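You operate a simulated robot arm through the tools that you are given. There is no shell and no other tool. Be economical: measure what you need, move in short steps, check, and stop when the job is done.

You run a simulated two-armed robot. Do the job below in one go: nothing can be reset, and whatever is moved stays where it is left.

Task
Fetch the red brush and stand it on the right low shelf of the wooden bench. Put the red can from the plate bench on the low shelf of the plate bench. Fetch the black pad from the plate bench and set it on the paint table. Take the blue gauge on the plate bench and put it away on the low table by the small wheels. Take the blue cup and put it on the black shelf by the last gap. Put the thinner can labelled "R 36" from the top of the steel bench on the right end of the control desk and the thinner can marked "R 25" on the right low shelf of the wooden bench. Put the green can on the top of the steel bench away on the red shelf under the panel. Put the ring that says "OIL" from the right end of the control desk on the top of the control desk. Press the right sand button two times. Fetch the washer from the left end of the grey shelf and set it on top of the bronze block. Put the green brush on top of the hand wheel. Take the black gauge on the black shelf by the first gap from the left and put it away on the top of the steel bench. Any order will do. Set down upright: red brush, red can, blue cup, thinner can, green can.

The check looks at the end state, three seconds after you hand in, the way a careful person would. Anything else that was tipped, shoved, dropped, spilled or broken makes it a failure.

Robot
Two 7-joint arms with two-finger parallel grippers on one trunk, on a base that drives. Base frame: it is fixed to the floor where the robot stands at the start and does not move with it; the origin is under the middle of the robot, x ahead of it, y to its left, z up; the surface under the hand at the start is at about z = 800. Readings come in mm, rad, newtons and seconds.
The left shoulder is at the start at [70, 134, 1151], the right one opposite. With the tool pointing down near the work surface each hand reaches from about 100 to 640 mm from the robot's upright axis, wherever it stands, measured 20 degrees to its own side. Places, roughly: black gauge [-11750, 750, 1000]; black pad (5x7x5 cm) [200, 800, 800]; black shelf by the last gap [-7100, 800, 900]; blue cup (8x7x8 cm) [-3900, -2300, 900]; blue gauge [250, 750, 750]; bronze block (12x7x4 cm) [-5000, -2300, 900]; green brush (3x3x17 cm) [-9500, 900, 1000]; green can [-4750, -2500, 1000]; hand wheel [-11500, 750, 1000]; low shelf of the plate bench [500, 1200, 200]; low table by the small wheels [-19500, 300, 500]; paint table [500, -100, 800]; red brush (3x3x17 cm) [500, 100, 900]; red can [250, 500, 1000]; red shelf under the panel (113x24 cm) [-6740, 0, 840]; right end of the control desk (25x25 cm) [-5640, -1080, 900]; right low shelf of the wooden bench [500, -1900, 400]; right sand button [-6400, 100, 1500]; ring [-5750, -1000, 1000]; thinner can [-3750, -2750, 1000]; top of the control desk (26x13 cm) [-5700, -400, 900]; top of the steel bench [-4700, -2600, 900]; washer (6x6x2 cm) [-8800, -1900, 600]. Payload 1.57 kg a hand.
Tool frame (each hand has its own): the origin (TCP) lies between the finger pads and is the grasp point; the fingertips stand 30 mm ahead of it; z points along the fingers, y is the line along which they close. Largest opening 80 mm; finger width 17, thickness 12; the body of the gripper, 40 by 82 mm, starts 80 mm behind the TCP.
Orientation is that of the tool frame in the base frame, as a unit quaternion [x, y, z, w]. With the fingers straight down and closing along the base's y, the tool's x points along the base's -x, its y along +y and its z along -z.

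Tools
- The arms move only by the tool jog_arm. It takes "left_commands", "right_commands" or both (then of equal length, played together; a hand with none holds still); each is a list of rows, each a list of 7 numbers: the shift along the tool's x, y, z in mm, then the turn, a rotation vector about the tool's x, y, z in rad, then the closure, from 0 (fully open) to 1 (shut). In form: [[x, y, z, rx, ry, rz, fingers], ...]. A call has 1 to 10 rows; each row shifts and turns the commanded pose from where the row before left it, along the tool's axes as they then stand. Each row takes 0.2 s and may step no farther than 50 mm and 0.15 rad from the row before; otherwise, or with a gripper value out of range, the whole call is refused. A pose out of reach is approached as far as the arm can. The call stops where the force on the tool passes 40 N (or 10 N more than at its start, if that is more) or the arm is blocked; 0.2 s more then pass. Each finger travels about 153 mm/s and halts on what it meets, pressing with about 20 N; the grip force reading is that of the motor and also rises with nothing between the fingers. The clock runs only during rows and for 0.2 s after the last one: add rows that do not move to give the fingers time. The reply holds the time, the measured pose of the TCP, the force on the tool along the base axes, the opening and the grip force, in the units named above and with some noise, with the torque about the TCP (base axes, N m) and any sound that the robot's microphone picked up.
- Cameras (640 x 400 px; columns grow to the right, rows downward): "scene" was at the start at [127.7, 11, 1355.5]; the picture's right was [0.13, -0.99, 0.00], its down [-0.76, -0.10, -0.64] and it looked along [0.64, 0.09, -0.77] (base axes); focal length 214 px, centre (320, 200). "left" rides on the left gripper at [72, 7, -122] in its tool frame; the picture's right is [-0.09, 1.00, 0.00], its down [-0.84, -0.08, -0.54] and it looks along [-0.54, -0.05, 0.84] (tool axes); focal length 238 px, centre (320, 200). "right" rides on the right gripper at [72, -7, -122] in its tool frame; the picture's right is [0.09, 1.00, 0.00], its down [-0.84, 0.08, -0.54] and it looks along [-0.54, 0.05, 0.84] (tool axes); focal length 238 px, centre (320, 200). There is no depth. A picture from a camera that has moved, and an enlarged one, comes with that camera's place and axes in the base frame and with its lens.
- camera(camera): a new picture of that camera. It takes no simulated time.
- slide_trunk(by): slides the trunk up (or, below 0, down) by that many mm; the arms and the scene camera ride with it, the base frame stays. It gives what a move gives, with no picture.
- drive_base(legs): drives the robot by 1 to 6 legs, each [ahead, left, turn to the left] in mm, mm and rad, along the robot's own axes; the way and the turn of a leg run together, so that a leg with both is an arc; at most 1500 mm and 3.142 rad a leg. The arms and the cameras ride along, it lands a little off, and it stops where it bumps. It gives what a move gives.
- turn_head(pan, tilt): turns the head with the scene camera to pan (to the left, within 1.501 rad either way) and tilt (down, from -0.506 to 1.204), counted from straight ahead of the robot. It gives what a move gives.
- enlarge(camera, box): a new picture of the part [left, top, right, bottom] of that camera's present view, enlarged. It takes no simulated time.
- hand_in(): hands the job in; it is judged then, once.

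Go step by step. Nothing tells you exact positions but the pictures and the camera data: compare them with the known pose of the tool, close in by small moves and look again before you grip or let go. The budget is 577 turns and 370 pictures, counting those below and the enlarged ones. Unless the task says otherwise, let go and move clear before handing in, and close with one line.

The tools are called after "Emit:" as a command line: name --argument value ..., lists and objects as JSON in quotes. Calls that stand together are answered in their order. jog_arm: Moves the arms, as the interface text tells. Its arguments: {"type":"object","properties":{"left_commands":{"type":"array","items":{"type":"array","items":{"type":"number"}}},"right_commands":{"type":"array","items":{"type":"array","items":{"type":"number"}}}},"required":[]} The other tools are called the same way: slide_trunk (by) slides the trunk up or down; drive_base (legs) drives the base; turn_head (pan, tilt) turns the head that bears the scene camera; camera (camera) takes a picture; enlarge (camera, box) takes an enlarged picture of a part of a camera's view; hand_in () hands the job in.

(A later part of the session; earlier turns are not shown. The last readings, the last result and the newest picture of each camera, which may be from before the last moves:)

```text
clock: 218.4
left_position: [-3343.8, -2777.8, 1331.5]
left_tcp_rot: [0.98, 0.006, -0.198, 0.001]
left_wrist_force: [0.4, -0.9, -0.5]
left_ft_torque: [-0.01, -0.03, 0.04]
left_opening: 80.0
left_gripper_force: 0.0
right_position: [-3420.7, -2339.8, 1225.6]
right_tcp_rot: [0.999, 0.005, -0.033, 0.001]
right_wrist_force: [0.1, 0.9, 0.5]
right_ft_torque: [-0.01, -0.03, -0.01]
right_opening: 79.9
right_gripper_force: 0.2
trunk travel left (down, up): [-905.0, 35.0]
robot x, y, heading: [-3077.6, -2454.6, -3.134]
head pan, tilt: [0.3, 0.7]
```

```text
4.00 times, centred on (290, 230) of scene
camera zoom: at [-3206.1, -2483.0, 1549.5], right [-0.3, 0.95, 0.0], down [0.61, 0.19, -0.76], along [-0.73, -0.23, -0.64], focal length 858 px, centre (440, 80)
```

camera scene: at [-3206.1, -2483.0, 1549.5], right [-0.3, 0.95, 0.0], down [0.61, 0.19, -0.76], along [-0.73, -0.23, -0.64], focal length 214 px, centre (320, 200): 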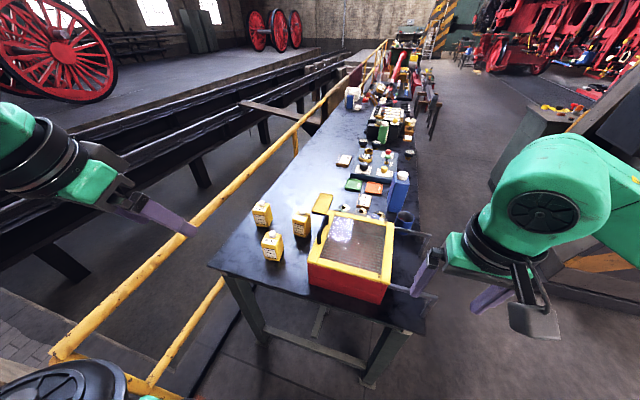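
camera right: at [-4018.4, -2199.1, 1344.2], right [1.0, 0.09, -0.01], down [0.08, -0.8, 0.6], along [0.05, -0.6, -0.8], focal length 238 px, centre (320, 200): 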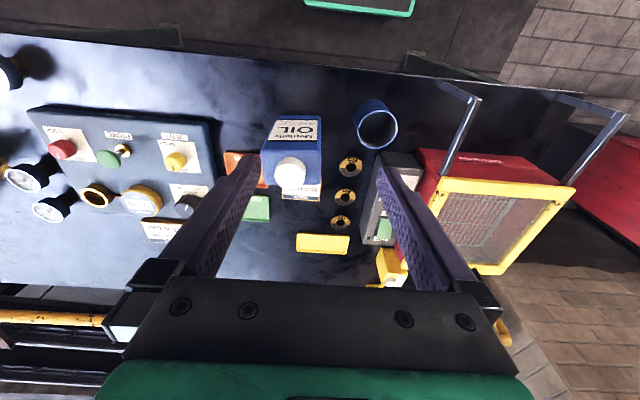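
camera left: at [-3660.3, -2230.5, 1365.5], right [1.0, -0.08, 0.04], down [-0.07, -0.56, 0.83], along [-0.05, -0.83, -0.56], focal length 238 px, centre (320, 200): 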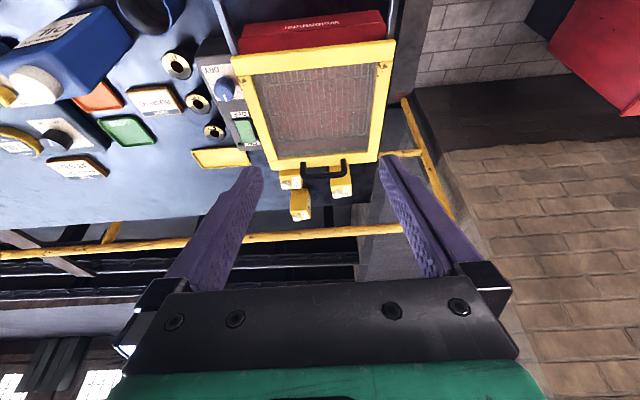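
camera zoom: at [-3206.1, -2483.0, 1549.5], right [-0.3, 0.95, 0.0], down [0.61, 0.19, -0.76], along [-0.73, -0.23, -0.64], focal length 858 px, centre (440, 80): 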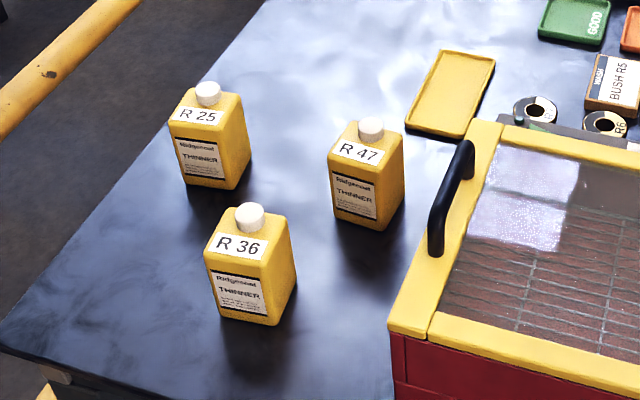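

I have clear positions: R36 centre ≈ (−3635, −2803), R25 ≈ (−3777, −2922), tops z≈945. Move in further: R36 for the right hand, R25 for the left.

Emit:
drive_base --legs '[[0, 240, 0], [120, 0, 0]]'

Emit:
jog_arm --right_commands '[[0, 0, 0, 0, 0.066, 0, 0], [0, 0, 0, 0, 0, 0, 0]]'

Emit:
camera --camera "scene"

Emit:
camera --camera "right"

```text
clock: 221.0
left_position: [-3456.3, -3017.6, 1332.4]
left_tcp_rot: [0.98, 0.005, -0.2, 0.0]
left_wrist_force: [-0.2, 0.2, -1.1]
left_ft_torque: [0.0, 0.02, 0.02]
left_opening: 80.1
left_gripper_force: 0.1
right_position: [-3534.7, -2580.2, 1227.3]
right_tcp_rot: [0.999, 0.004, -0.035, 0.0]
right_wrist_force: [0.2, -0.9, -0.7]
right_ft_torque: [-0.01, 0.05, 0.01]
right_opening: 80.3
right_gripper_force: 0.0
trunk travel left (down, up): [-905.0, 35.0]
robot x, y, heading: [-3191.8, -2701.9, -3.132]
head pan, tilt: [0.3, 0.7]
```

```text
clock: 221.6
left_position: [-3459.7, -3018.6, 1331.6]
left_tcp_rot: [0.98, 0.007, -0.2, 0.001]
left_wrist_force: [0.0, -1.2, 0.4]
left_ft_torque: [-0.01, 0.0, 0.02]
left_opening: 80.0
left_gripper_force: 0.2
right_position: [-3538.1, -2580.7, 1227.4]
right_tcp_rot: [1.0, 0.004, -0.001, -0.001]
right_wrist_force: [0.1, -0.5, -0.1]
right_ft_torque: [-0.04, 0.02, -0.02]
right_opening: 80.0
right_gripper_force: 0.1
trunk travel left (down, up): [-905.0, 35.0]
robot x, y, heading: [-3191.8, -2700.0, -3.137]
head pan, tilt: [0.3, 0.7]
```

```text
289 pictures are left
camera scene: at [-3320.4, -2723.9, 1549.7], right [-0.3, 0.95, 0.0], down [0.61, 0.19, -0.77], along [-0.73, -0.23, -0.64], focal length 214 px, centre (320, 200)
```

scene: 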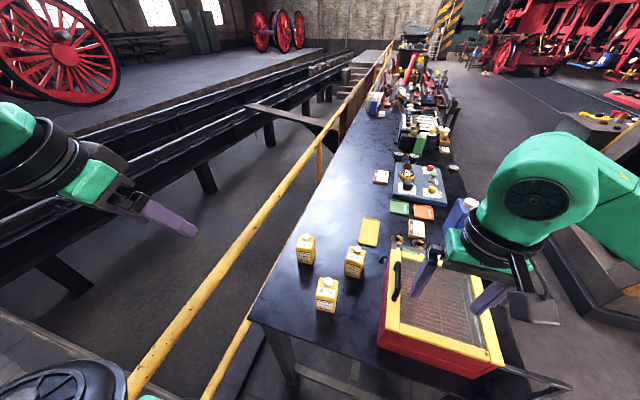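

```text
288 pictures are left
camera right: at [-3463.4, -2574.0, 1349.0], right [0.1, -0.99, 0.0], down [-0.84, -0.08, 0.54], along [-0.54, -0.06, -0.84], focal length 238 px, centre (320, 200)
```

right: 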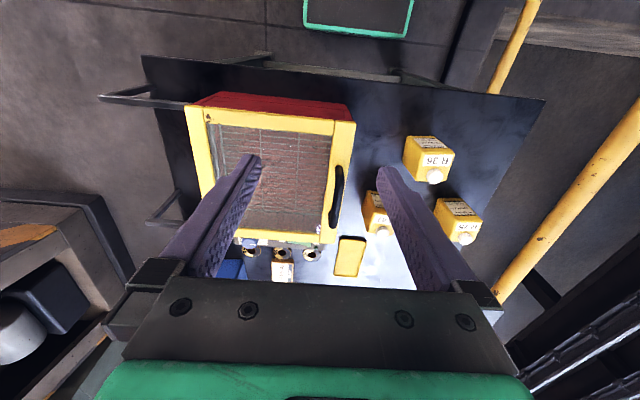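

Emit:
jog_arm --right_commands '[[-17.5, 44, 5, 0, 0, 0, 0], [-17.5, 44, 5, 0, 0, 0, 0], [-17.5, 44, 10, 0, 0, 0, 0], [-17.5, 44, 10, 0, 0, 0, 0], [-17.5, 44, 10, 0, 0, 0, 0], [0, 0, 45, 0, 0, 0, 0], [0, 0, 45, 0, 0, 0, 0]]'

Emit:
camera --camera "right"

```text
clock: 223.2
left_position: [-3462.4, -3019.0, 1331.4]
left_tcp_rot: [0.98, 0.007, -0.198, 0.001]
left_wrist_force: [0.3, -0.5, -0.4]
left_ft_torque: [-0.01, -0.02, 0.0]
left_opening: 80.3
left_gripper_force: 0.0
right_position: [-3624.6, -2800.1, 1098.2]
right_tcp_rot: [1.0, 0.005, -0.001, 0.0]
right_wrist_force: [-0.5, 0.0, 0.6]
right_ft_torque: [-0.05, 0.0, 0.02]
right_opening: 80.3
right_gripper_force: 0.1
trunk travel left (down, up): [-905.0, 35.0]
robot x, y, heading: [-3195.6, -2698.3, -3.134]
head pan, tilt: [0.3, 0.7]
```

```text
287 pictures are left
camera right: at [-3551.2, -2793.5, 1220.4], right [0.1, -0.99, 0.0], down [-0.84, -0.09, 0.54], along [-0.54, -0.06, -0.84], focal length 238 px, centre (320, 200)
```

right: 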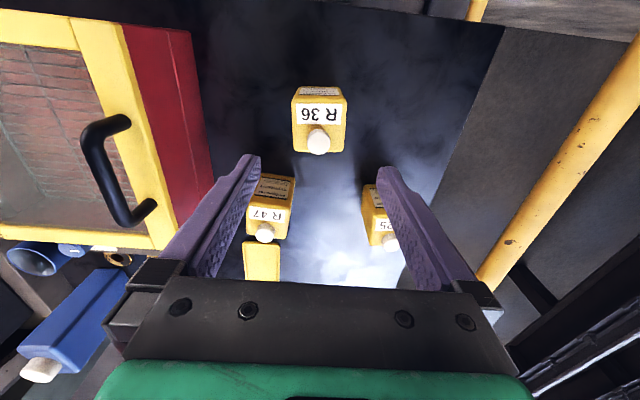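

Emit:
jog_arm --right_commands '[[-3.5, 2, 45, 0, 0, 0, 0], [0, 0, 45, 0, 0, 0, 0], [0, 0, 40, 0, 0, 0, 0]]'

Emit:
camera --camera "right"

```text
clock: 224.0
left_position: [-3460.9, -3019.2, 1331.2]
left_tcp_rot: [0.98, 0.006, -0.198, 0.001]
left_wrist_force: [0.2, 0.4, 0.1]
left_ft_torque: [0.0, 0.0, 0.03]
left_opening: 80.0
left_gripper_force: 0.0
right_position: [-3627.7, -2804.7, 967.9]
right_tcp_rot: [1.0, 0.004, -0.001, -0.001]
right_wrist_force: [0.1, 0.8, 0.7]
right_ft_torque: [0.01, 0.01, 0.02]
right_opening: 79.9
right_gripper_force: 0.1
trunk travel left (down, up): [-905.0, 35.0]
robot x, y, heading: [-3193.0, -2695.1, -3.132]
head pan, tilt: [0.3, 0.7]
```

```text
286 pictures are left
camera right: at [-3555.0, -2797.2, 1090.3], right [0.1, -0.99, 0.0], down [-0.84, -0.08, 0.54], along [-0.54, -0.06, -0.84], focal length 238 px, centre (320, 200)
```

right: 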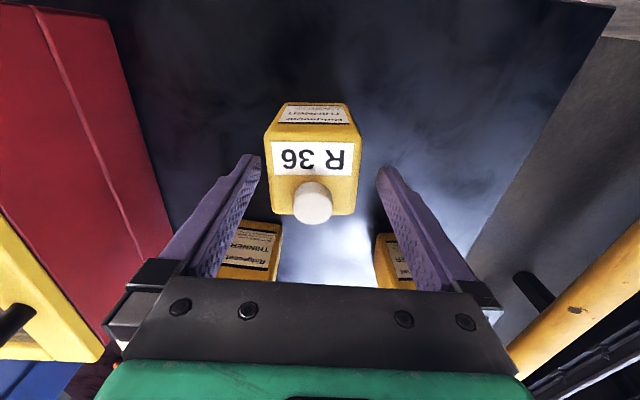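

Emit:
jog_arm --right_commands '[[4, -5, 10, 0, 0, 0, 0], [0, 0, 40, 0, 0, 0, 0], [0, 0, 0, 0, 0, 0, 0.5], [0, 0, 0, 0, 0, 0, 1], [0, 0, 0, 0, 0, 0, 1]]'

Emit:
camera --camera "right"

```text
clock: 225.2
left_position: [-3460.7, -3018.7, 1331.4]
left_tcp_rot: [0.98, 0.006, -0.198, 0.001]
left_wrist_force: [0.1, 0.7, 0.2]
left_ft_torque: [-0.01, 0.0, 0.0]
left_opening: 79.8
left_gripper_force: 0.0
right_position: [-3623.6, -2798.8, 917.6]
right_tcp_rot: [1.0, 0.005, 0.0, 0.0]
right_wrist_force: [-1.8, 0.2, 4.3]
right_ft_torque: [0.15, -0.11, 0.04]
right_opening: 61.3
right_gripper_force: 20.1
trunk travel left (down, up): [-905.0, 35.0]
robot x, y, heading: [-3194.9, -2697.1, -3.131]
head pan, tilt: [0.3, 0.7]
```

```text
285 pictures are left
camera right: at [-3550.4, -2792.7, 1039.6], right [0.1, -0.99, 0.0], down [-0.84, -0.09, 0.54], along [-0.54, -0.06, -0.84], focal length 238 px, centre (320, 200)
```

right: 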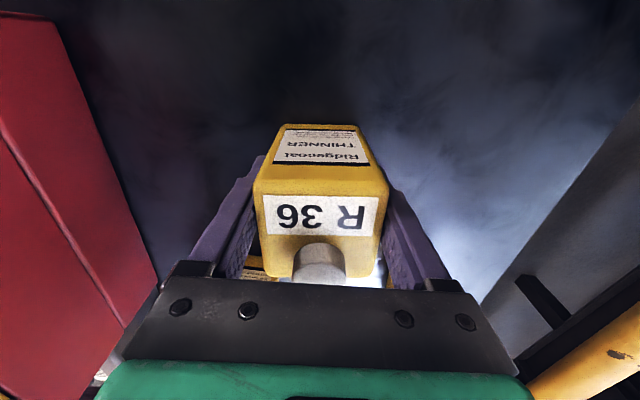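

Emit:
jog_arm --right_commands '[[0, 0, -20, 0, 0, 0, 1], [0, 0, -45, 0, 0, 0, 1], [0, 0, -45, 0, 0, 0, 1], [0, 0, -45, 0, 0, 0, 1], [0, 0, -45, 0, 0, 0, 1], [10, -40, -10, 0, 0, 0, 1], [10, -45, 0, 0, 0, 0, 1], [10, -45, 0, 0, 0, 0, 1], [10, -45, 0, 0, 0, 0, 1], [10, -45, 0, 0, 0, 0, 1]]'

Emit:
camera --camera "right"

Emit:
camera --camera "left"

```text
clock: 227.4
left_position: [-3461.1, -3015.3, 1332.6]
left_tcp_rot: [0.98, 0.006, -0.198, 0.002]
left_wrist_force: [0.4, 0.3, 0.0]
left_ft_torque: [-0.03, 0.03, 0.0]
left_opening: 80.0
left_gripper_force: 0.1
right_position: [-3570.7, -2572.9, 1126.5]
right_tcp_rot: [1.0, 0.004, -0.001, 0.001]
right_wrist_force: [0.9, -0.1, -2.5]
right_ft_torque: [0.01, -0.02, 0.0]
right_opening: 60.9
right_gripper_force: 19.8
trunk travel left (down, up): [-905.0, 35.0]
robot x, y, heading: [-3192.4, -2696.3, -3.137]
head pan, tilt: [0.3, 0.7]
```

```text
284 pictures are left
camera right: at [-3498.4, -2566.5, 1248.1], right [0.1, -0.99, 0.0], down [-0.84, -0.08, 0.54], along [-0.54, -0.06, -0.84], focal length 238 px, centre (320, 200)
```

right: 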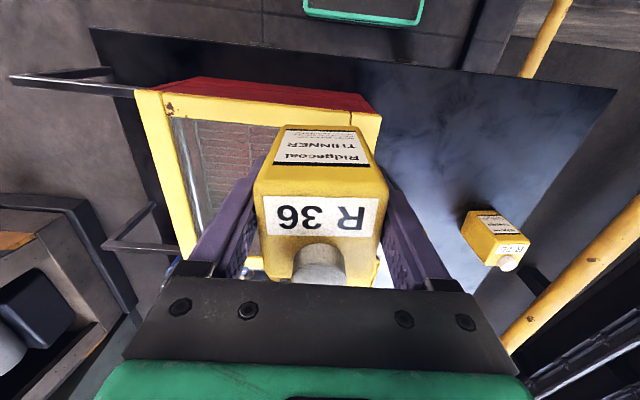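

```text
283 pictures are left
camera left: at [-3344.9, -3021.9, 1416.8], right [-0.07, -1.0, 0.04], down [-0.56, 0.07, 0.82], along [-0.82, 0.04, -0.56], focal length 238 px, centre (320, 200)
```

left: 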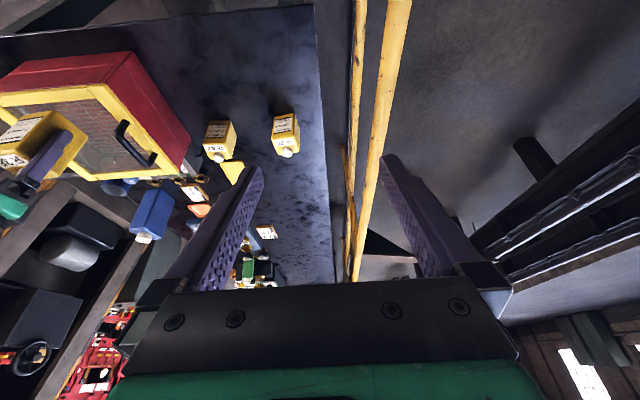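

R36 is held in the right hand. Now the left hand: tilt to 0.8 and approach R25.

Emit:
jog_arm --left_commands '[[0, 0, 0, 0, -0.133, 0, 0], [0, 0, 0, 0, -0.133, 0, 0], [0, 0, 0, 0, -0.134, 0, 0], [8.9, -9.3, 40.5, 0, 0, 0, 0], [8.9, -9.3, 40.5, 0, 0, 0, 0], [8.9, -9.3, 40.5, 0, 0, 0, 0], [8.9, -9.3, 40.5, 0, 0, 0, 0], [8.9, -9.3, 40.5, 0, 0, 0, 0]]'

Emit:
camera --camera "left"

```text
clock: 229.2
left_position: [-3633.6, -3043.6, 1256.9]
left_tcp_rot: [0.922, 0.005, -0.387, 0.001]
left_wrist_force: [0.6, 0.1, -0.7]
left_ft_torque: [-0.03, -0.04, 0.01]
left_opening: 80.1
left_gripper_force: 0.0
left hand out of reach, approached as far as the arm can: row 1, 2, 3, 4, 5, 6, 7
right_position: [-3573.6, -2576.1, 1124.6]
right_tcp_rot: [1.0, 0.004, 0.001, 0.001]
right_wrist_force: [-0.4, 0.5, -2.5]
right_ft_torque: [0.01, -0.07, 0.0]
right_opening: 60.9
right_gripper_force: 20.4
trunk travel left (down, up): [-905.0, 35.0]
robot x, y, heading: [-3190.1, -2699.8, -3.13]
head pan, tilt: [0.3, 0.7]
```

```text
282 pictures are left
camera left: at [-3494.6, -3049.1, 1291.2], right [-0.05, -1.0, 0.06], down [-0.2, 0.07, 0.98], along [-0.98, 0.04, -0.2], focal length 238 px, centre (320, 200)
```

left: 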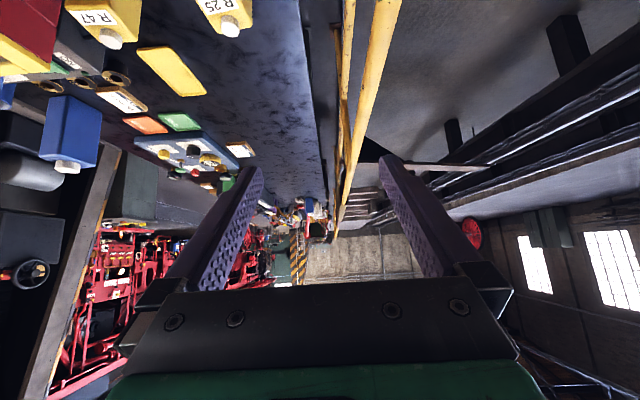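

Emit:
jog_arm --left_commands '[[22.3, -17.4, 32.8, 0, 0, 0, 0], [22.3, -17.4, 32.8, 0, 0, 0, 0], [22.3, -17.4, 32.8, 0, 0, 0, 0], [22.3, -17.4, 32.8, 0, 0, 0, 0], [22.3, -17.4, 32.8, 0, 0, 0, 0], [22.3, -17.4, 32.8, 0, 0, 0, 0], [0, 0, 0, -0.1075, 0, -0.1045, 0]]'

Emit:
camera --camera "left"

```text
clock: 230.8
left_position: [-3677.3, -2939.7, 1022.9]
left_tcp_rot: [0.918, 0.075, -0.387, 0.033]
left_wrist_force: [0.8, -0.3, 0.1]
left_ft_torque: [-0.02, 0.02, 0.0]
left_opening: 79.7
left_gripper_force: 0.0
right_position: [-3572.1, -2576.6, 1125.5]
right_tcp_rot: [1.0, 0.005, 0.0, 0.001]
right_wrist_force: [0.7, 0.3, -2.8]
right_ft_torque: [-0.01, 0.0, 0.02]
right_opening: 61.1
right_gripper_force: 19.9
trunk travel left (down, up): [-905.0, 35.0]
robot x, y, heading: [-3194.6, -2699.2, -3.133]
head pan, tilt: [0.3, 0.7]
```

```text
281 pictures are left
camera left: at [-3539.0, -2924.2, 1056.6], right [0.1, -0.99, 0.07], down [-0.21, 0.05, 0.98], along [-0.97, -0.11, -0.2], focal length 238 px, centre (320, 200)
```

left: 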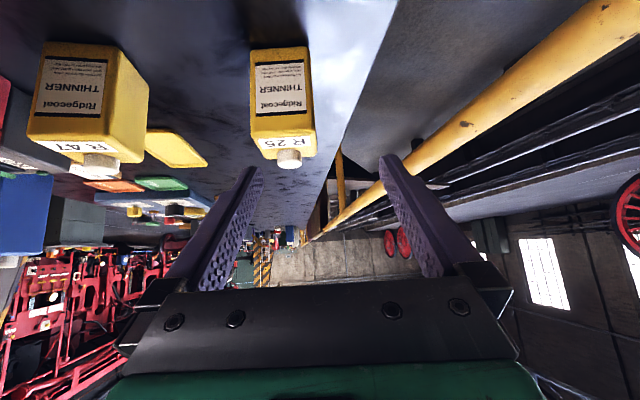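

Emit:
jog_arm --left_commands '[[10, -35.4, 0, 0, 0, 0, 0], [6, 0, 40, 0, 0, 0, 0], [0, 0, 40, 0, 0, 0, 0]]'

Emit:
camera --camera "left"

```text
clock: 231.6
left_position: [-3730.5, -2911.8, 955.3]
left_tcp_rot: [0.918, 0.074, -0.388, 0.031]
left_wrist_force: [0.0, 1.1, 0.3]
left_ft_torque: [-0.04, -0.01, 0.01]
left_opening: 80.2
left_gripper_force: 0.1
right_position: [-3575.5, -2575.9, 1124.9]
right_tcp_rot: [1.0, 0.003, 0.0, 0.0]
right_wrist_force: [0.2, -0.3, -2.1]
right_ft_torque: [0.01, -0.04, -0.02]
right_opening: 60.8
right_gripper_force: 20.1
trunk travel left (down, up): [-905.0, 35.0]
robot x, y, heading: [-3192.0, -2699.8, -3.132]
head pan, tilt: [0.3, 0.7]
```

```text
280 pictures are left
camera left: at [-3592.5, -2897.0, 988.8], right [0.1, -0.99, 0.07], down [-0.21, 0.05, 0.98], along [-0.97, -0.11, -0.2], focal length 238 px, centre (320, 200)
```

left: 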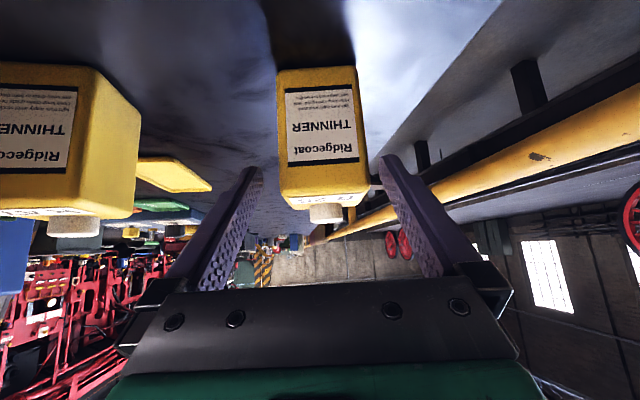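

Emit:
jog_arm --left_commands '[[0, 0, 35, 0, 0, 0, 0], [0, 1, 30, 0, 0, 0, 0]]'

Emit:
camera --camera "left"

```text
clock: 232.2
left_position: [-3775.2, -2920.5, 910.0]
left_tcp_rot: [0.919, 0.074, -0.387, 0.031]
left_wrist_force: [-0.9, -0.4, -0.5]
left_ft_torque: [0.02, 0.03, -0.02]
left_opening: 80.2
left_gripper_force: 0.1
right_position: [-3574.8, -2576.9, 1123.1]
right_tcp_rot: [1.0, 0.004, 0.001, 0.0]
right_wrist_force: [0.0, 0.3, -2.5]
right_ft_torque: [-0.01, -0.03, 0.02]
right_opening: 61.1
right_gripper_force: 20.1
trunk travel left (down, up): [-905.0, 35.0]
robot x, y, heading: [-3191.6, -2700.2, -3.136]
head pan, tilt: [0.3, 0.7]
```

```text
279 pictures are left
camera left: at [-3637.5, -2905.6, 944.4], right [0.1, -0.99, 0.07], down [-0.21, 0.05, 0.98], along [-0.97, -0.11, -0.2], focal length 238 px, centre (320, 200)
```

left: 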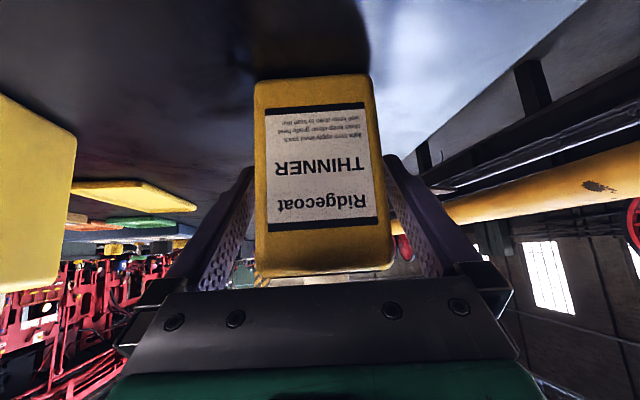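

Emit:
jog_arm --left_commands '[[0, 0, 0, 0, 0, 0, 0.4], [0, 0, 0, 0, 0, 0, 1], [0, 0, 0, 0, 0, 0, 1], [-14, 0, -14, 0, 0, 0, 1], [-21, 0, -21, 0, 0, 0, 1], [-28, 0, -28, 0, 0, 0, 1]]'

Emit:
camera --camera "left"

```text
clock: 233.6
left_position: [-3775.4, -2920.5, 1001.5]
left_tcp_rot: [0.918, 0.075, -0.387, 0.032]
left_wrist_force: [-0.6, 1.0, -1.8]
left_ft_torque: [0.0, 0.03, 0.01]
left_opening: 60.0
left_gripper_force: 19.9
right_position: [-3573.4, -2576.3, 1125.9]
right_tcp_rot: [1.0, 0.005, 0.0, -0.001]
right_wrist_force: [0.8, 0.1, -2.9]
right_ft_torque: [-0.01, -0.02, 0.01]
right_opening: 61.3
right_gripper_force: 19.8
trunk travel left (down, up): [-905.0, 35.0]
robot x, y, heading: [-3191.2, -2699.0, -3.131]
head pan, tilt: [0.3, 0.7]
```

```text
278 pictures are left
camera left: at [-3635.3, -2905.9, 1034.9], right [0.1, -0.99, 0.07], down [-0.21, 0.05, 0.98], along [-0.97, -0.11, -0.2], focal length 238 px, centre (320, 200)
```

left: 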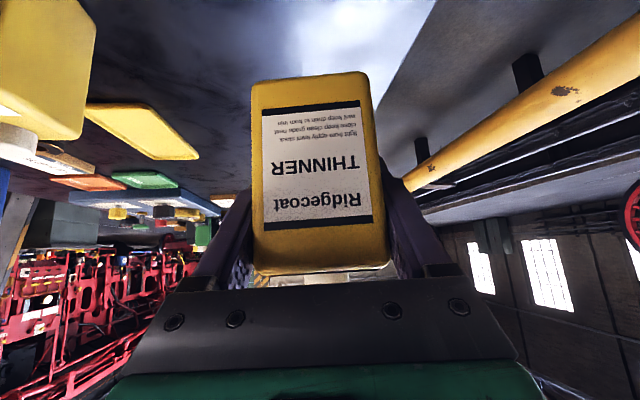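

R25 held too. Retract the left arm, back out east, then strafe north to the corridor.

Emit:
jog_arm --left_commands '[[19.2, 0, -37, 0, 0, 0, 1], [19.2, 0, -37, 0, 0, 0, 1], [19.2, 0, -37, 0, 0, 0, 1], [19.2, 0, -37, 0, 0, 0, 1], [19.2, 0, -37, 0, 0, 0, 1]]'

Emit:
drive_base --legs '[[-190, 0, 0], [0, -1020, 0]]'

Emit:
camera --camera "left"

```text
clock: 234.8
left_position: [-3574.4, -2890.9, 1064.3]
left_tcp_rot: [0.918, 0.075, -0.389, 0.032]
left_wrist_force: [1.1, -0.4, -2.7]
left_ft_torque: [0.0, 0.03, 0.0]
left_opening: 59.5
left_gripper_force: 20.1
right_position: [-3572.2, -2575.1, 1126.0]
right_tcp_rot: [1.0, 0.005, -0.001, 0.001]
right_wrist_force: [0.4, 0.4, -2.9]
right_ft_torque: [-0.01, 0.0, -0.01]
right_opening: 61.1
right_gripper_force: 19.8
trunk travel left (down, up): [-905.0, 35.0]
robot x, y, heading: [-3192.8, -2697.6, -3.131]
head pan, tilt: [0.3, 0.7]
```

```text
clock: 241.2
left_position: [-3394.1, -1882.5, 1062.4]
left_tcp_rot: [0.918, 0.078, -0.387, 0.032]
left_wrist_force: [-0.5, -0.7, -2.6]
left_ft_torque: [0.0, 0.01, 0.01]
left_opening: 60.0
left_gripper_force: 19.9
right_position: [-3392.7, -1566.8, 1124.4]
right_tcp_rot: [1.0, 0.008, 0.001, -0.001]
right_wrist_force: [0.0, -0.5, -2.8]
right_ft_torque: [0.01, -0.02, -0.03]
right_opening: 61.1
right_gripper_force: 20.5
trunk travel left (down, up): [-905.0, 35.0]
robot x, y, heading: [-3011.2, -1686.3, -3.133]
head pan, tilt: [0.3, 0.7]
```

```text
277 pictures are left
camera left: at [-3256.6, -1867.3, 1096.2], right [0.1, -0.99, 0.07], down [-0.21, 0.04, 0.98], along [-0.97, -0.11, -0.2], focal length 238 px, centre (320, 200)
```

left: 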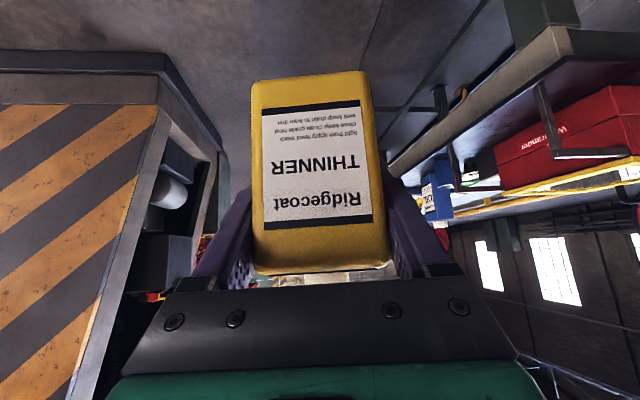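

Heading east with both cans: back up, turn to face east, and look right.

Emit:
drive_base --legs '[[-1400, 0, 0], [0, 0, 3.13], [750, 0, 0]]'

Emit:
turn_head --pan -0.6 --tilt 0.6

Emit:
camera --camera "scene"

```text
clock: 259.3
left_position: [-439.8, -1482.3, 1063.2]
left_tcp_rot: [-0.067, 0.919, 0.028, 0.388]
left_wrist_force: [-1.1, 0.2, -3.2]
left_ft_torque: [0.01, -0.03, -0.01]
left_opening: 59.7
left_gripper_force: 20.2
right_position: [-449.2, -1798.7, 1125.4]
right_tcp_rot: [0.004, 1.0, 0.0, 0.0]
right_wrist_force: [0.0, -0.3, -3.8]
right_ft_torque: [0.02, 0.0, 0.02]
right_opening: 60.7
right_gripper_force: 20.0
trunk travel left (down, up): [-905.0, 35.0]
robot x, y, heading: [-825.9, -1672.5, -0.009]
head pan, tilt: [0.3, 0.7]
```

```text
clock: 260.5
left_position: [-438.7, -1483.7, 1063.3]
left_tcp_rot: [-0.066, 0.919, 0.028, 0.387]
left_wrist_force: [0.2, -0.4, -2.8]
left_ft_torque: [-0.03, -0.04, 0.01]
left_opening: 59.7
left_gripper_force: 19.8
right_position: [-447.9, -1799.7, 1125.6]
right_tcp_rot: [0.004, 1.0, 0.0, 0.0]
right_wrist_force: [1.3, -0.4, -2.8]
right_ft_torque: [0.01, 0.02, 0.01]
right_opening: 60.4
right_gripper_force: 20.1
trunk travel left (down, up): [-905.0, 35.0]
robot x, y, heading: [-825.9, -1669.1, -0.007]
head pan, tilt: [-0.6, 0.6]
```

```text
276 pictures are left
camera scene: at [-701.6, -1720.9, 1558.0], right [-0.57, -0.82, 0.0], down [-0.46, 0.32, -0.82], along [0.68, -0.47, -0.57], focal length 214 px, centre (320, 200)
```

scene: 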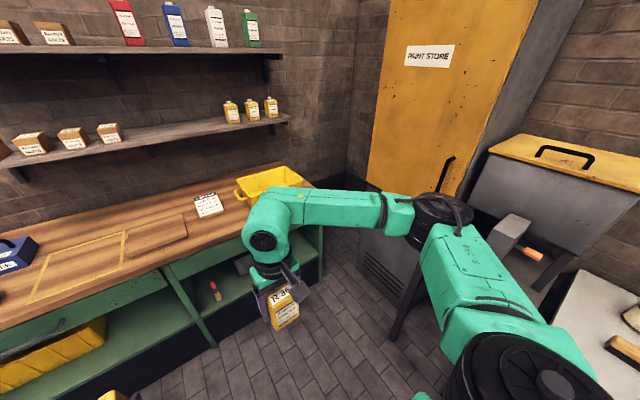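

Emit:
drive_base --legs '[[0, -375, 0.007]]'

Emit:
slide_trunk --by -400

Emit:
slide_trunk --by -195

Emit:
jog_arm --left_commands '[[-31, 0, 32, 0, 0, 0, 1], [-31, 0, 32, 0, 0, 0, 1], [-31, 0, 32, 0, 0, 0, 1], [-31, 0, 32, 0, 0, 0, 1], [-31, 0, 32, 0, 0, 0, 1]]'

Emit:
camera --camera "left"

Emit:
turn_head --pan 0.1 --tilt 0.6

Emit:
camera --camera "scene"

```text
clock: 262.9
left_position: [-443.1, -1856.9, 1061.9]
left_tcp_rot: [-0.067, 0.919, 0.028, 0.387]
left_wrist_force: [-0.8, -0.8, -3.2]
left_ft_torque: [-0.03, -0.03, 0.02]
left_opening: 60.0
left_gripper_force: 20.8
right_position: [-452.7, -2172.9, 1125.7]
right_tcp_rot: [0.004, 1.0, -0.001, -0.001]
right_wrist_force: [0.3, 0.2, -3.0]
right_ft_torque: [-0.01, 0.03, 0.01]
right_opening: 60.7
right_gripper_force: 19.9
trunk travel left (down, up): [-905.0, 35.0]
robot x, y, heading: [-827.7, -2043.0, -0.012]
head pan, tilt: [-0.6, 0.6]
```

```text
clock: 266.7
left_position: [-442.5, -1859.1, 662.3]
left_tcp_rot: [-0.065, 0.919, 0.028, 0.387]
left_wrist_force: [0.7, -0.1, -2.1]
left_ft_torque: [-0.01, -0.01, -0.02]
left_opening: 59.6
left_gripper_force: 20.0
right_position: [-453.2, -2175.0, 726.0]
right_tcp_rot: [0.004, 1.0, 0.0, -0.001]
right_wrist_force: [-0.4, -0.2, -2.8]
right_ft_torque: [-0.01, 0.05, 0.01]
right_opening: 60.5
right_gripper_force: 20.4
trunk travel left (down, up): [-505.0, 435.0]
robot x, y, heading: [-830.9, -2046.6, -0.01]
head pan, tilt: [-0.6, 0.6]
```

```text
clock: 268.9
left_position: [-441.6, -1858.7, 468.3]
left_tcp_rot: [-0.066, 0.919, 0.027, 0.387]
left_wrist_force: [0.1, 0.8, -2.6]
left_ft_torque: [0.01, -0.05, -0.03]
left_opening: 60.0
left_gripper_force: 19.7
right_position: [-453.0, -2175.6, 530.5]
right_tcp_rot: [0.004, 1.0, 0.0, 0.0]
right_wrist_force: [-0.8, -0.3, -2.4]
right_ft_torque: [0.0, -0.01, -0.02]
right_opening: 60.1
right_gripper_force: 20.3
trunk travel left (down, up): [-310.0, 630.0]
robot x, y, heading: [-831.4, -2046.9, -0.012]
head pan, tilt: [-0.6, 0.6]
```

```text
clock: 270.1
left_position: [-224.2, -1828.4, 469.0]
left_tcp_rot: [-0.066, 0.92, 0.028, 0.386]
left_wrist_force: [-0.5, -0.7, -2.7]
left_ft_torque: [0.01, -0.04, -0.01]
left_opening: 59.8
left_gripper_force: 20.1
right_position: [-452.3, -2174.8, 529.6]
right_tcp_rot: [0.005, 1.0, 0.0, -0.001]
right_wrist_force: [-0.1, 0.2, -3.6]
right_ft_torque: [-0.01, 0.05, 0.01]
right_opening: 60.6
right_gripper_force: 20.0
trunk travel left (down, up): [-310.0, 630.0]
robot x, y, heading: [-831.7, -2046.9, -0.009]
head pan, tilt: [-0.6, 0.6]
```

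```text
275 pictures are left
camera left: at [-358.7, -1842.9, 502.9], right [-0.08, 0.99, 0.07], down [0.21, -0.05, 0.98], along [0.98, 0.09, -0.2], focal length 238 px, centre (320, 200)
```

left: 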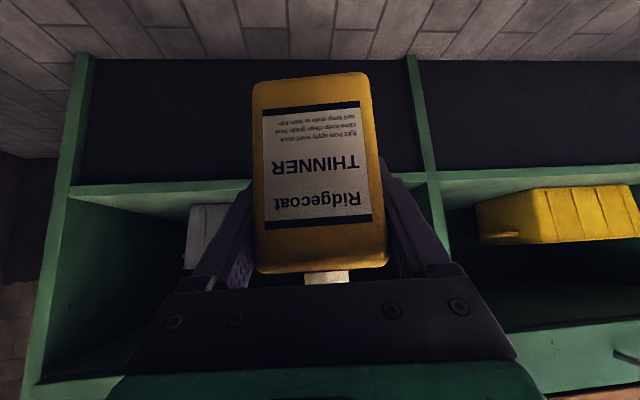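

```text
clock: 271.1
left_position: [-223.0, -1828.9, 469.0]
left_tcp_rot: [-0.066, 0.919, 0.028, 0.388]
left_wrist_force: [-0.1, 0.1, -1.6]
left_ft_torque: [0.0, -0.04, 0.01]
left_opening: 59.9
left_gripper_force: 19.9
right_position: [-452.2, -2175.0, 528.0]
right_tcp_rot: [0.004, 1.0, 0.0, -0.001]
right_wrist_force: [-0.2, 0.0, -3.4]
right_ft_torque: [0.02, 0.04, -0.01]
right_opening: 60.4
right_gripper_force: 19.6
trunk travel left (down, up): [-310.0, 630.0]
robot x, y, heading: [-835.6, -2048.1, -0.013]
head pan, tilt: [0.099, 0.6]
```

```text
274 pictures are left
camera scene: at [-690.1, -2038.4, 963.0], right [0.09, -1.0, 0.0], down [-0.56, -0.05, -0.82], along [0.82, 0.07, -0.57], focal length 214 px, centre (320, 200)
```

scene: 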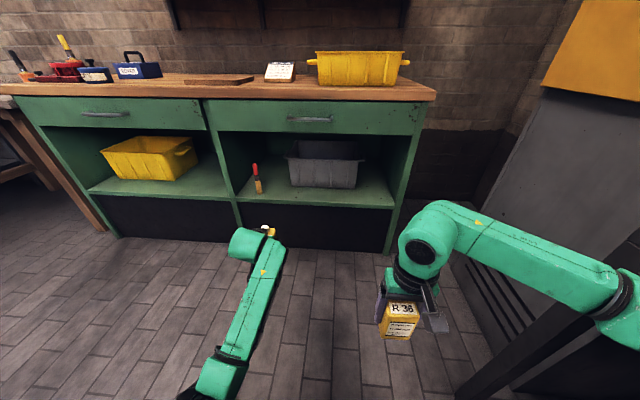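

Emit:
drive_base --legs '[[350, 0, 0.01]]'

Emit:
camera --camera "left"

Emit:
camera --camera "scene"

```text
clock: 273.4
left_position: [117.7, -1821.8, 468.7]
left_tcp_rot: [-0.072, 0.919, 0.031, 0.386]
left_wrist_force: [-0.4, 0.1, -2.8]
left_ft_torque: [-0.02, 0.03, 0.0]
left_opening: 59.8
left_gripper_force: 20.3
right_position: [-104.8, -2171.4, 530.3]
right_tcp_rot: [-0.002, 1.0, 0.0, 0.0]
right_wrist_force: [0.2, -0.5, -2.9]
right_ft_torque: [0.01, 0.05, 0.0]
right_opening: 60.3
right_gripper_force: 19.9
trunk travel left (down, up): [-310.0, 630.0]
robot x, y, heading: [-485.9, -2048.0, -0.0]
head pan, tilt: [0.099, 0.6]
```

```text
273 pictures are left
camera left: at [-16.5, -1837.8, 502.9], right [-0.09, 0.99, 0.07], down [0.21, -0.05, 0.98], along [0.97, 0.1, -0.2], focal length 238 px, centre (320, 200)
```

left: 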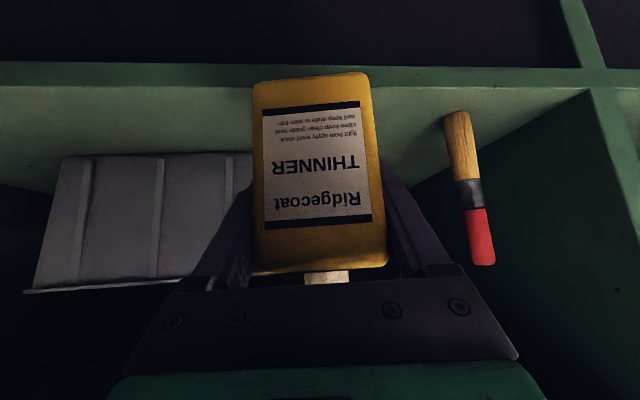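

```text
272 pictures are left
camera scene: at [-344.4, -2037.9, 962.9], right [0.1, -0.99, 0.0], down [-0.56, -0.06, -0.82], along [0.82, 0.08, -0.57], focal length 214 px, centre (320, 200)
```

scene: 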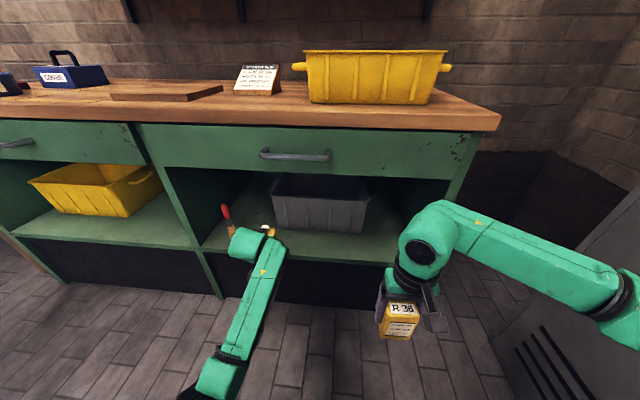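

Emit:
drive_base --legs '[[95, 0, 0]]'

Emit:
jog_arm --left_commands '[[14.3, 0, 14, 0, 0, 0, 1], [7.2, 0, 7, 0, 0, 0, 1]]'

Emit:
camera --camera "left"

```text
clock: 274.5
left_position: [212.5, -1822.6, 469.5]
left_tcp_rot: [-0.071, 0.919, 0.029, 0.386]
left_wrist_force: [-0.2, 0.3, -3.7]
left_ft_torque: [-0.01, 0.01, -0.01]
left_opening: 59.6
left_gripper_force: 19.5
right_position: [-13.0, -2172.6, 529.0]
right_tcp_rot: [-0.001, 1.0, 0.001, -0.001]
right_wrist_force: [0.2, 0.4, -2.3]
right_ft_torque: [0.0, 0.01, -0.07]
right_opening: 60.4
right_gripper_force: 19.6
trunk travel left (down, up): [-310.0, 630.0]
robot x, y, heading: [-396.3, -2048.6, 0.002]
head pan, tilt: [0.099, 0.6]
```

```text
clock: 275.1
left_position: [211.2, -1823.9, 438.9]
left_tcp_rot: [-0.071, 0.919, 0.03, 0.386]
left_wrist_force: [-0.7, 0.1, -3.1]
left_ft_torque: [0.01, -0.02, 0.0]
left_opening: 59.8
left_gripper_force: 19.9
right_position: [-13.3, -2172.0, 529.5]
right_tcp_rot: [-0.002, 1.0, 0.0, 0.0]
right_wrist_force: [-0.5, 0.3, -2.0]
right_ft_torque: [0.02, 0.04, -0.01]
right_opening: 60.4
right_gripper_force: 19.9
trunk travel left (down, up): [-310.0, 630.0]
robot x, y, heading: [-389.5, -2048.4, -0.002]
head pan, tilt: [0.099, 0.6]
```

```text
271 pictures are left
camera left: at [75.7, -1839.0, 472.8], right [-0.09, 0.99, 0.07], down [0.21, -0.05, 0.98], along [0.97, 0.1, -0.2], focal length 238 px, centre (320, 200)
```

left: 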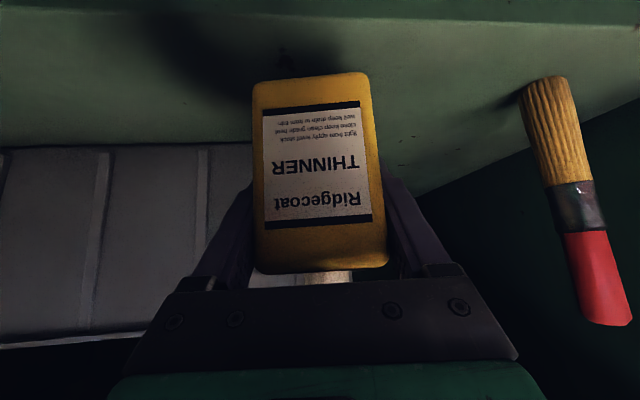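

Emit:
jog_arm --left_commands '[[2.2, 0, 2.1, 0, 0, 0, 1], [2.2, 0, 2.1, 0, 0, 0, 1], [2.2, 0, 2.1, 0, 0, 0, 1]]'

Emit:
jog_arm --left_commands '[[1.5, 0, 1.4, 0, 0, 0, 1], [1.5, 0, 1.4, 0, 0, 0, 1]]'

```text
clock: 275.9
left_position: [210.2, -1823.1, 429.8]
left_tcp_rot: [-0.073, 0.919, 0.032, 0.386]
left_wrist_force: [0.9, 0.1, -2.8]
left_ft_torque: [0.0, 0.0, -0.01]
left_opening: 59.9
left_gripper_force: 19.8
right_position: [-12.4, -2171.0, 529.9]
right_tcp_rot: [-0.001, 1.0, 0.0, -0.001]
right_wrist_force: [0.2, 0.9, -2.9]
right_ft_torque: [0.02, 0.02, 0.02]
right_opening: 60.4
right_gripper_force: 20.1
trunk travel left (down, up): [-310.0, 630.0]
robot x, y, heading: [-389.4, -2048.9, 0.002]
head pan, tilt: [0.099, 0.6]
```

```text
clock: 276.5
left_position: [211.6, -1822.7, 425.8]
left_tcp_rot: [-0.072, 0.919, 0.03, 0.387]
left_wrist_force: [0.3, 1.5, -3.1]
left_ft_torque: [-0.01, -0.01, -0.01]
left_opening: 60.1
left_gripper_force: 20.1
right_position: [-13.3, -2171.7, 530.0]
right_tcp_rot: [-0.002, 1.0, -0.001, -0.001]
right_wrist_force: [-0.9, 0.1, -2.4]
right_ft_torque: [-0.01, 0.02, -0.02]
right_opening: 60.5
right_gripper_force: 19.4
trunk travel left (down, up): [-310.0, 630.0]
robot x, y, heading: [-390.0, -2045.4, 0.0]
head pan, tilt: [0.099, 0.6]
```

Emit:
jog_arm --left_commands '[[1.5, 0, 1.4, 0, 0, 0, 1], [1.5, 0, 1.4, 0, 0, 0, 1], [1.5, 0, 1.4, 0, 0, 0, 1]]'

```text
clock: 277.3
left_position: [210.8, -1823.4, 420.4]
left_tcp_rot: [-0.071, 0.919, 0.029, 0.387]
left_wrist_force: [-0.4, 0.7, -3.3]
left_ft_torque: [0.0, -0.05, 0.02]
left_opening: 59.7
left_gripper_force: 20.1
right_position: [-13.8, -2172.0, 530.9]
right_tcp_rot: [-0.001, 1.0, 0.0, 0.0]
right_wrist_force: [-0.3, 0.9, -2.1]
right_ft_torque: [-0.01, 0.0, -0.03]
right_opening: 60.6
right_gripper_force: 20.4
trunk travel left (down, up): [-310.0, 630.0]
robot x, y, heading: [-393.6, -2047.0, 0.002]
head pan, tilt: [0.099, 0.6]
```

Emit:
jog_arm --left_commands '[[1.5, 0, 1.4, 0, 0, 0, 1], [1.5, 0, 1.4, 0, 0, 0, 1], [1.5, 0, 1.4, 0, 0, 0, 1]]'

Emit:
jog_arm --left_commands '[[1.5, 0, 1.4, 0, 0, 0, 1], [1.5, 0, 1.4, 0, 0, 0, 1]]'

```text
clock: 278.1
left_position: [210.6, -1822.5, 413.7]
left_tcp_rot: [-0.071, 0.919, 0.029, 0.387]
left_wrist_force: [0.7, -0.4, -4.5]
left_ft_torque: [-0.01, 0.01, -0.06]
left_opening: 59.7
left_gripper_force: 20.3
right_position: [-12.0, -2171.1, 529.8]
right_tcp_rot: [-0.001, 1.0, -0.001, -0.001]
right_wrist_force: [0.2, 0.1, -3.2]
right_ft_torque: [0.0, -0.02, 0.04]
right_opening: 60.2
right_gripper_force: 19.9
trunk travel left (down, up): [-310.0, 630.0]
robot x, y, heading: [-389.2, -2050.2, -0.002]
head pan, tilt: [0.099, 0.6]
```

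```text
clock: 278.7
left_position: [210.6, -1823.4, 411.5]
left_tcp_rot: [-0.071, 0.918, 0.03, 0.389]
left_wrist_force: [-1.6, 0.5, 3.8]
left_ft_torque: [-0.26, 0.28, -0.05]
left_opening: 59.6
left_gripper_force: 20.1
right_position: [-12.5, -2171.8, 531.3]
right_tcp_rot: [-0.002, 1.0, -0.001, 0.0]
right_wrist_force: [0.4, 0.2, -2.5]
right_ft_torque: [0.01, -0.01, -0.03]
right_opening: 60.3
right_gripper_force: 20.1
trunk travel left (down, up): [-310.0, 630.0]
robot x, y, heading: [-391.9, -2044.4, -0.001]
head pan, tilt: [0.099, 0.6]
```

Emit:
jog_arm --left_commands '[[1, 0, 1, 0, 0, 0, 1], [0, 0, 0, 0, 0, 0, 0.6], [0, 0, 0, 0, 0, 0, 0.1], [0, 0, 0, 0, 0, 0, 0], [0, 0, 0, 0, 0, 0, 0]]'

Emit:
camera --camera "left"

```text
clock: 279.9
left_position: [210.5, -1823.6, 408.8]
left_tcp_rot: [-0.071, 0.919, 0.03, 0.387]
left_wrist_force: [0.3, 0.3, -0.4]
left_ft_torque: [0.0, -0.03, 0.01]
left_opening: 80.0
left_gripper_force: 0.1
right_position: [-12.8, -2173.0, 530.3]
right_tcp_rot: [-0.002, 1.0, 0.0, -0.001]
right_wrist_force: [-0.4, -0.2, -2.4]
right_ft_torque: [0.01, 0.0, 0.0]
right_opening: 60.4
right_gripper_force: 19.8
trunk travel left (down, up): [-310.0, 630.0]
robot x, y, heading: [-392.1, -2049.5, 0.004]
head pan, tilt: [0.099, 0.6]
```

```text
270 pictures are left
camera left: at [75.4, -1838.7, 442.4], right [-0.09, 0.99, 0.07], down [0.21, -0.05, 0.98], along [0.97, 0.1, -0.2], focal length 238 px, centre (320, 200)
```

left: 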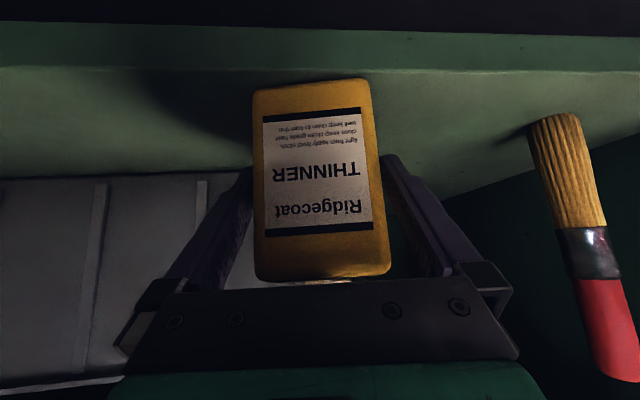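

Emit:
jog_arm --left_commands '[[0, 0, -30, 0, 0, 0, 0], [0, 0, -40, 0, 0, 0, 0], [0, 0, -30, 0, 0, 0, 0]]'

Emit:
drive_base --legs '[[-400, 0, 0]]'

Emit:
camera --camera "left"

```text
clock: 280.7
left_position: [139.4, -1832.6, 478.9]
left_tcp_rot: [-0.072, 0.919, 0.03, 0.387]
left_wrist_force: [0.5, -0.1, 0.1]
left_ft_torque: [0.04, -0.02, -0.01]
left_opening: 80.0
left_gripper_force: 0.1
right_position: [-13.7, -2172.0, 529.4]
right_tcp_rot: [-0.002, 1.0, 0.0, 0.0]
right_wrist_force: [0.0, -0.2, -2.8]
right_ft_torque: [-0.01, 0.02, 0.02]
right_opening: 60.4
right_gripper_force: 19.8
trunk travel left (down, up): [-310.0, 630.0]
robot x, y, heading: [-390.9, -2046.0, 0.003]
head pan, tilt: [0.099, 0.6]
```

```text
clock: 283.2
left_position: [-262.9, -1831.6, 478.4]
left_tcp_rot: [-0.071, 0.919, 0.03, 0.387]
left_wrist_force: [0.3, 0.1, -0.9]
left_ft_torque: [-0.03, -0.01, 0.0]
left_opening: 79.9
left_gripper_force: 0.0
right_position: [-414.4, -2173.0, 530.8]
right_tcp_rot: [-0.001, 1.0, 0.0, 0.0]
right_wrist_force: [-0.5, 0.6, -3.1]
right_ft_torque: [0.0, 0.01, 0.03]
right_opening: 60.3
right_gripper_force: 19.7
trunk travel left (down, up): [-310.0, 630.0]
robot x, y, heading: [-794.3, -2046.6, 0.0]
head pan, tilt: [0.099, 0.6]
```

```text
269 pictures are left
camera left: at [-397.3, -1848.9, 512.2], right [-0.09, 0.99, 0.07], down [0.21, -0.05, 0.98], along [0.97, 0.1, -0.2], focal length 238 px, centre (320, 200)
```

left: 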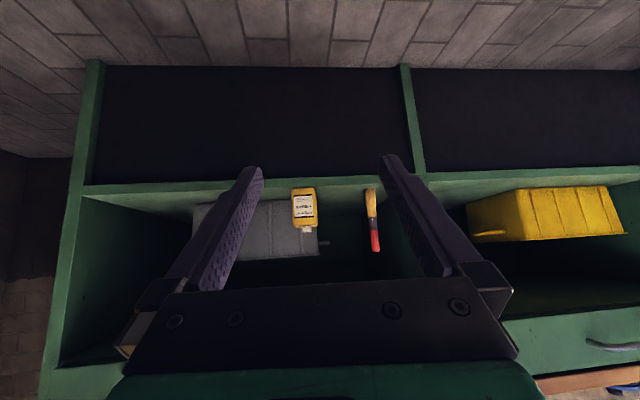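

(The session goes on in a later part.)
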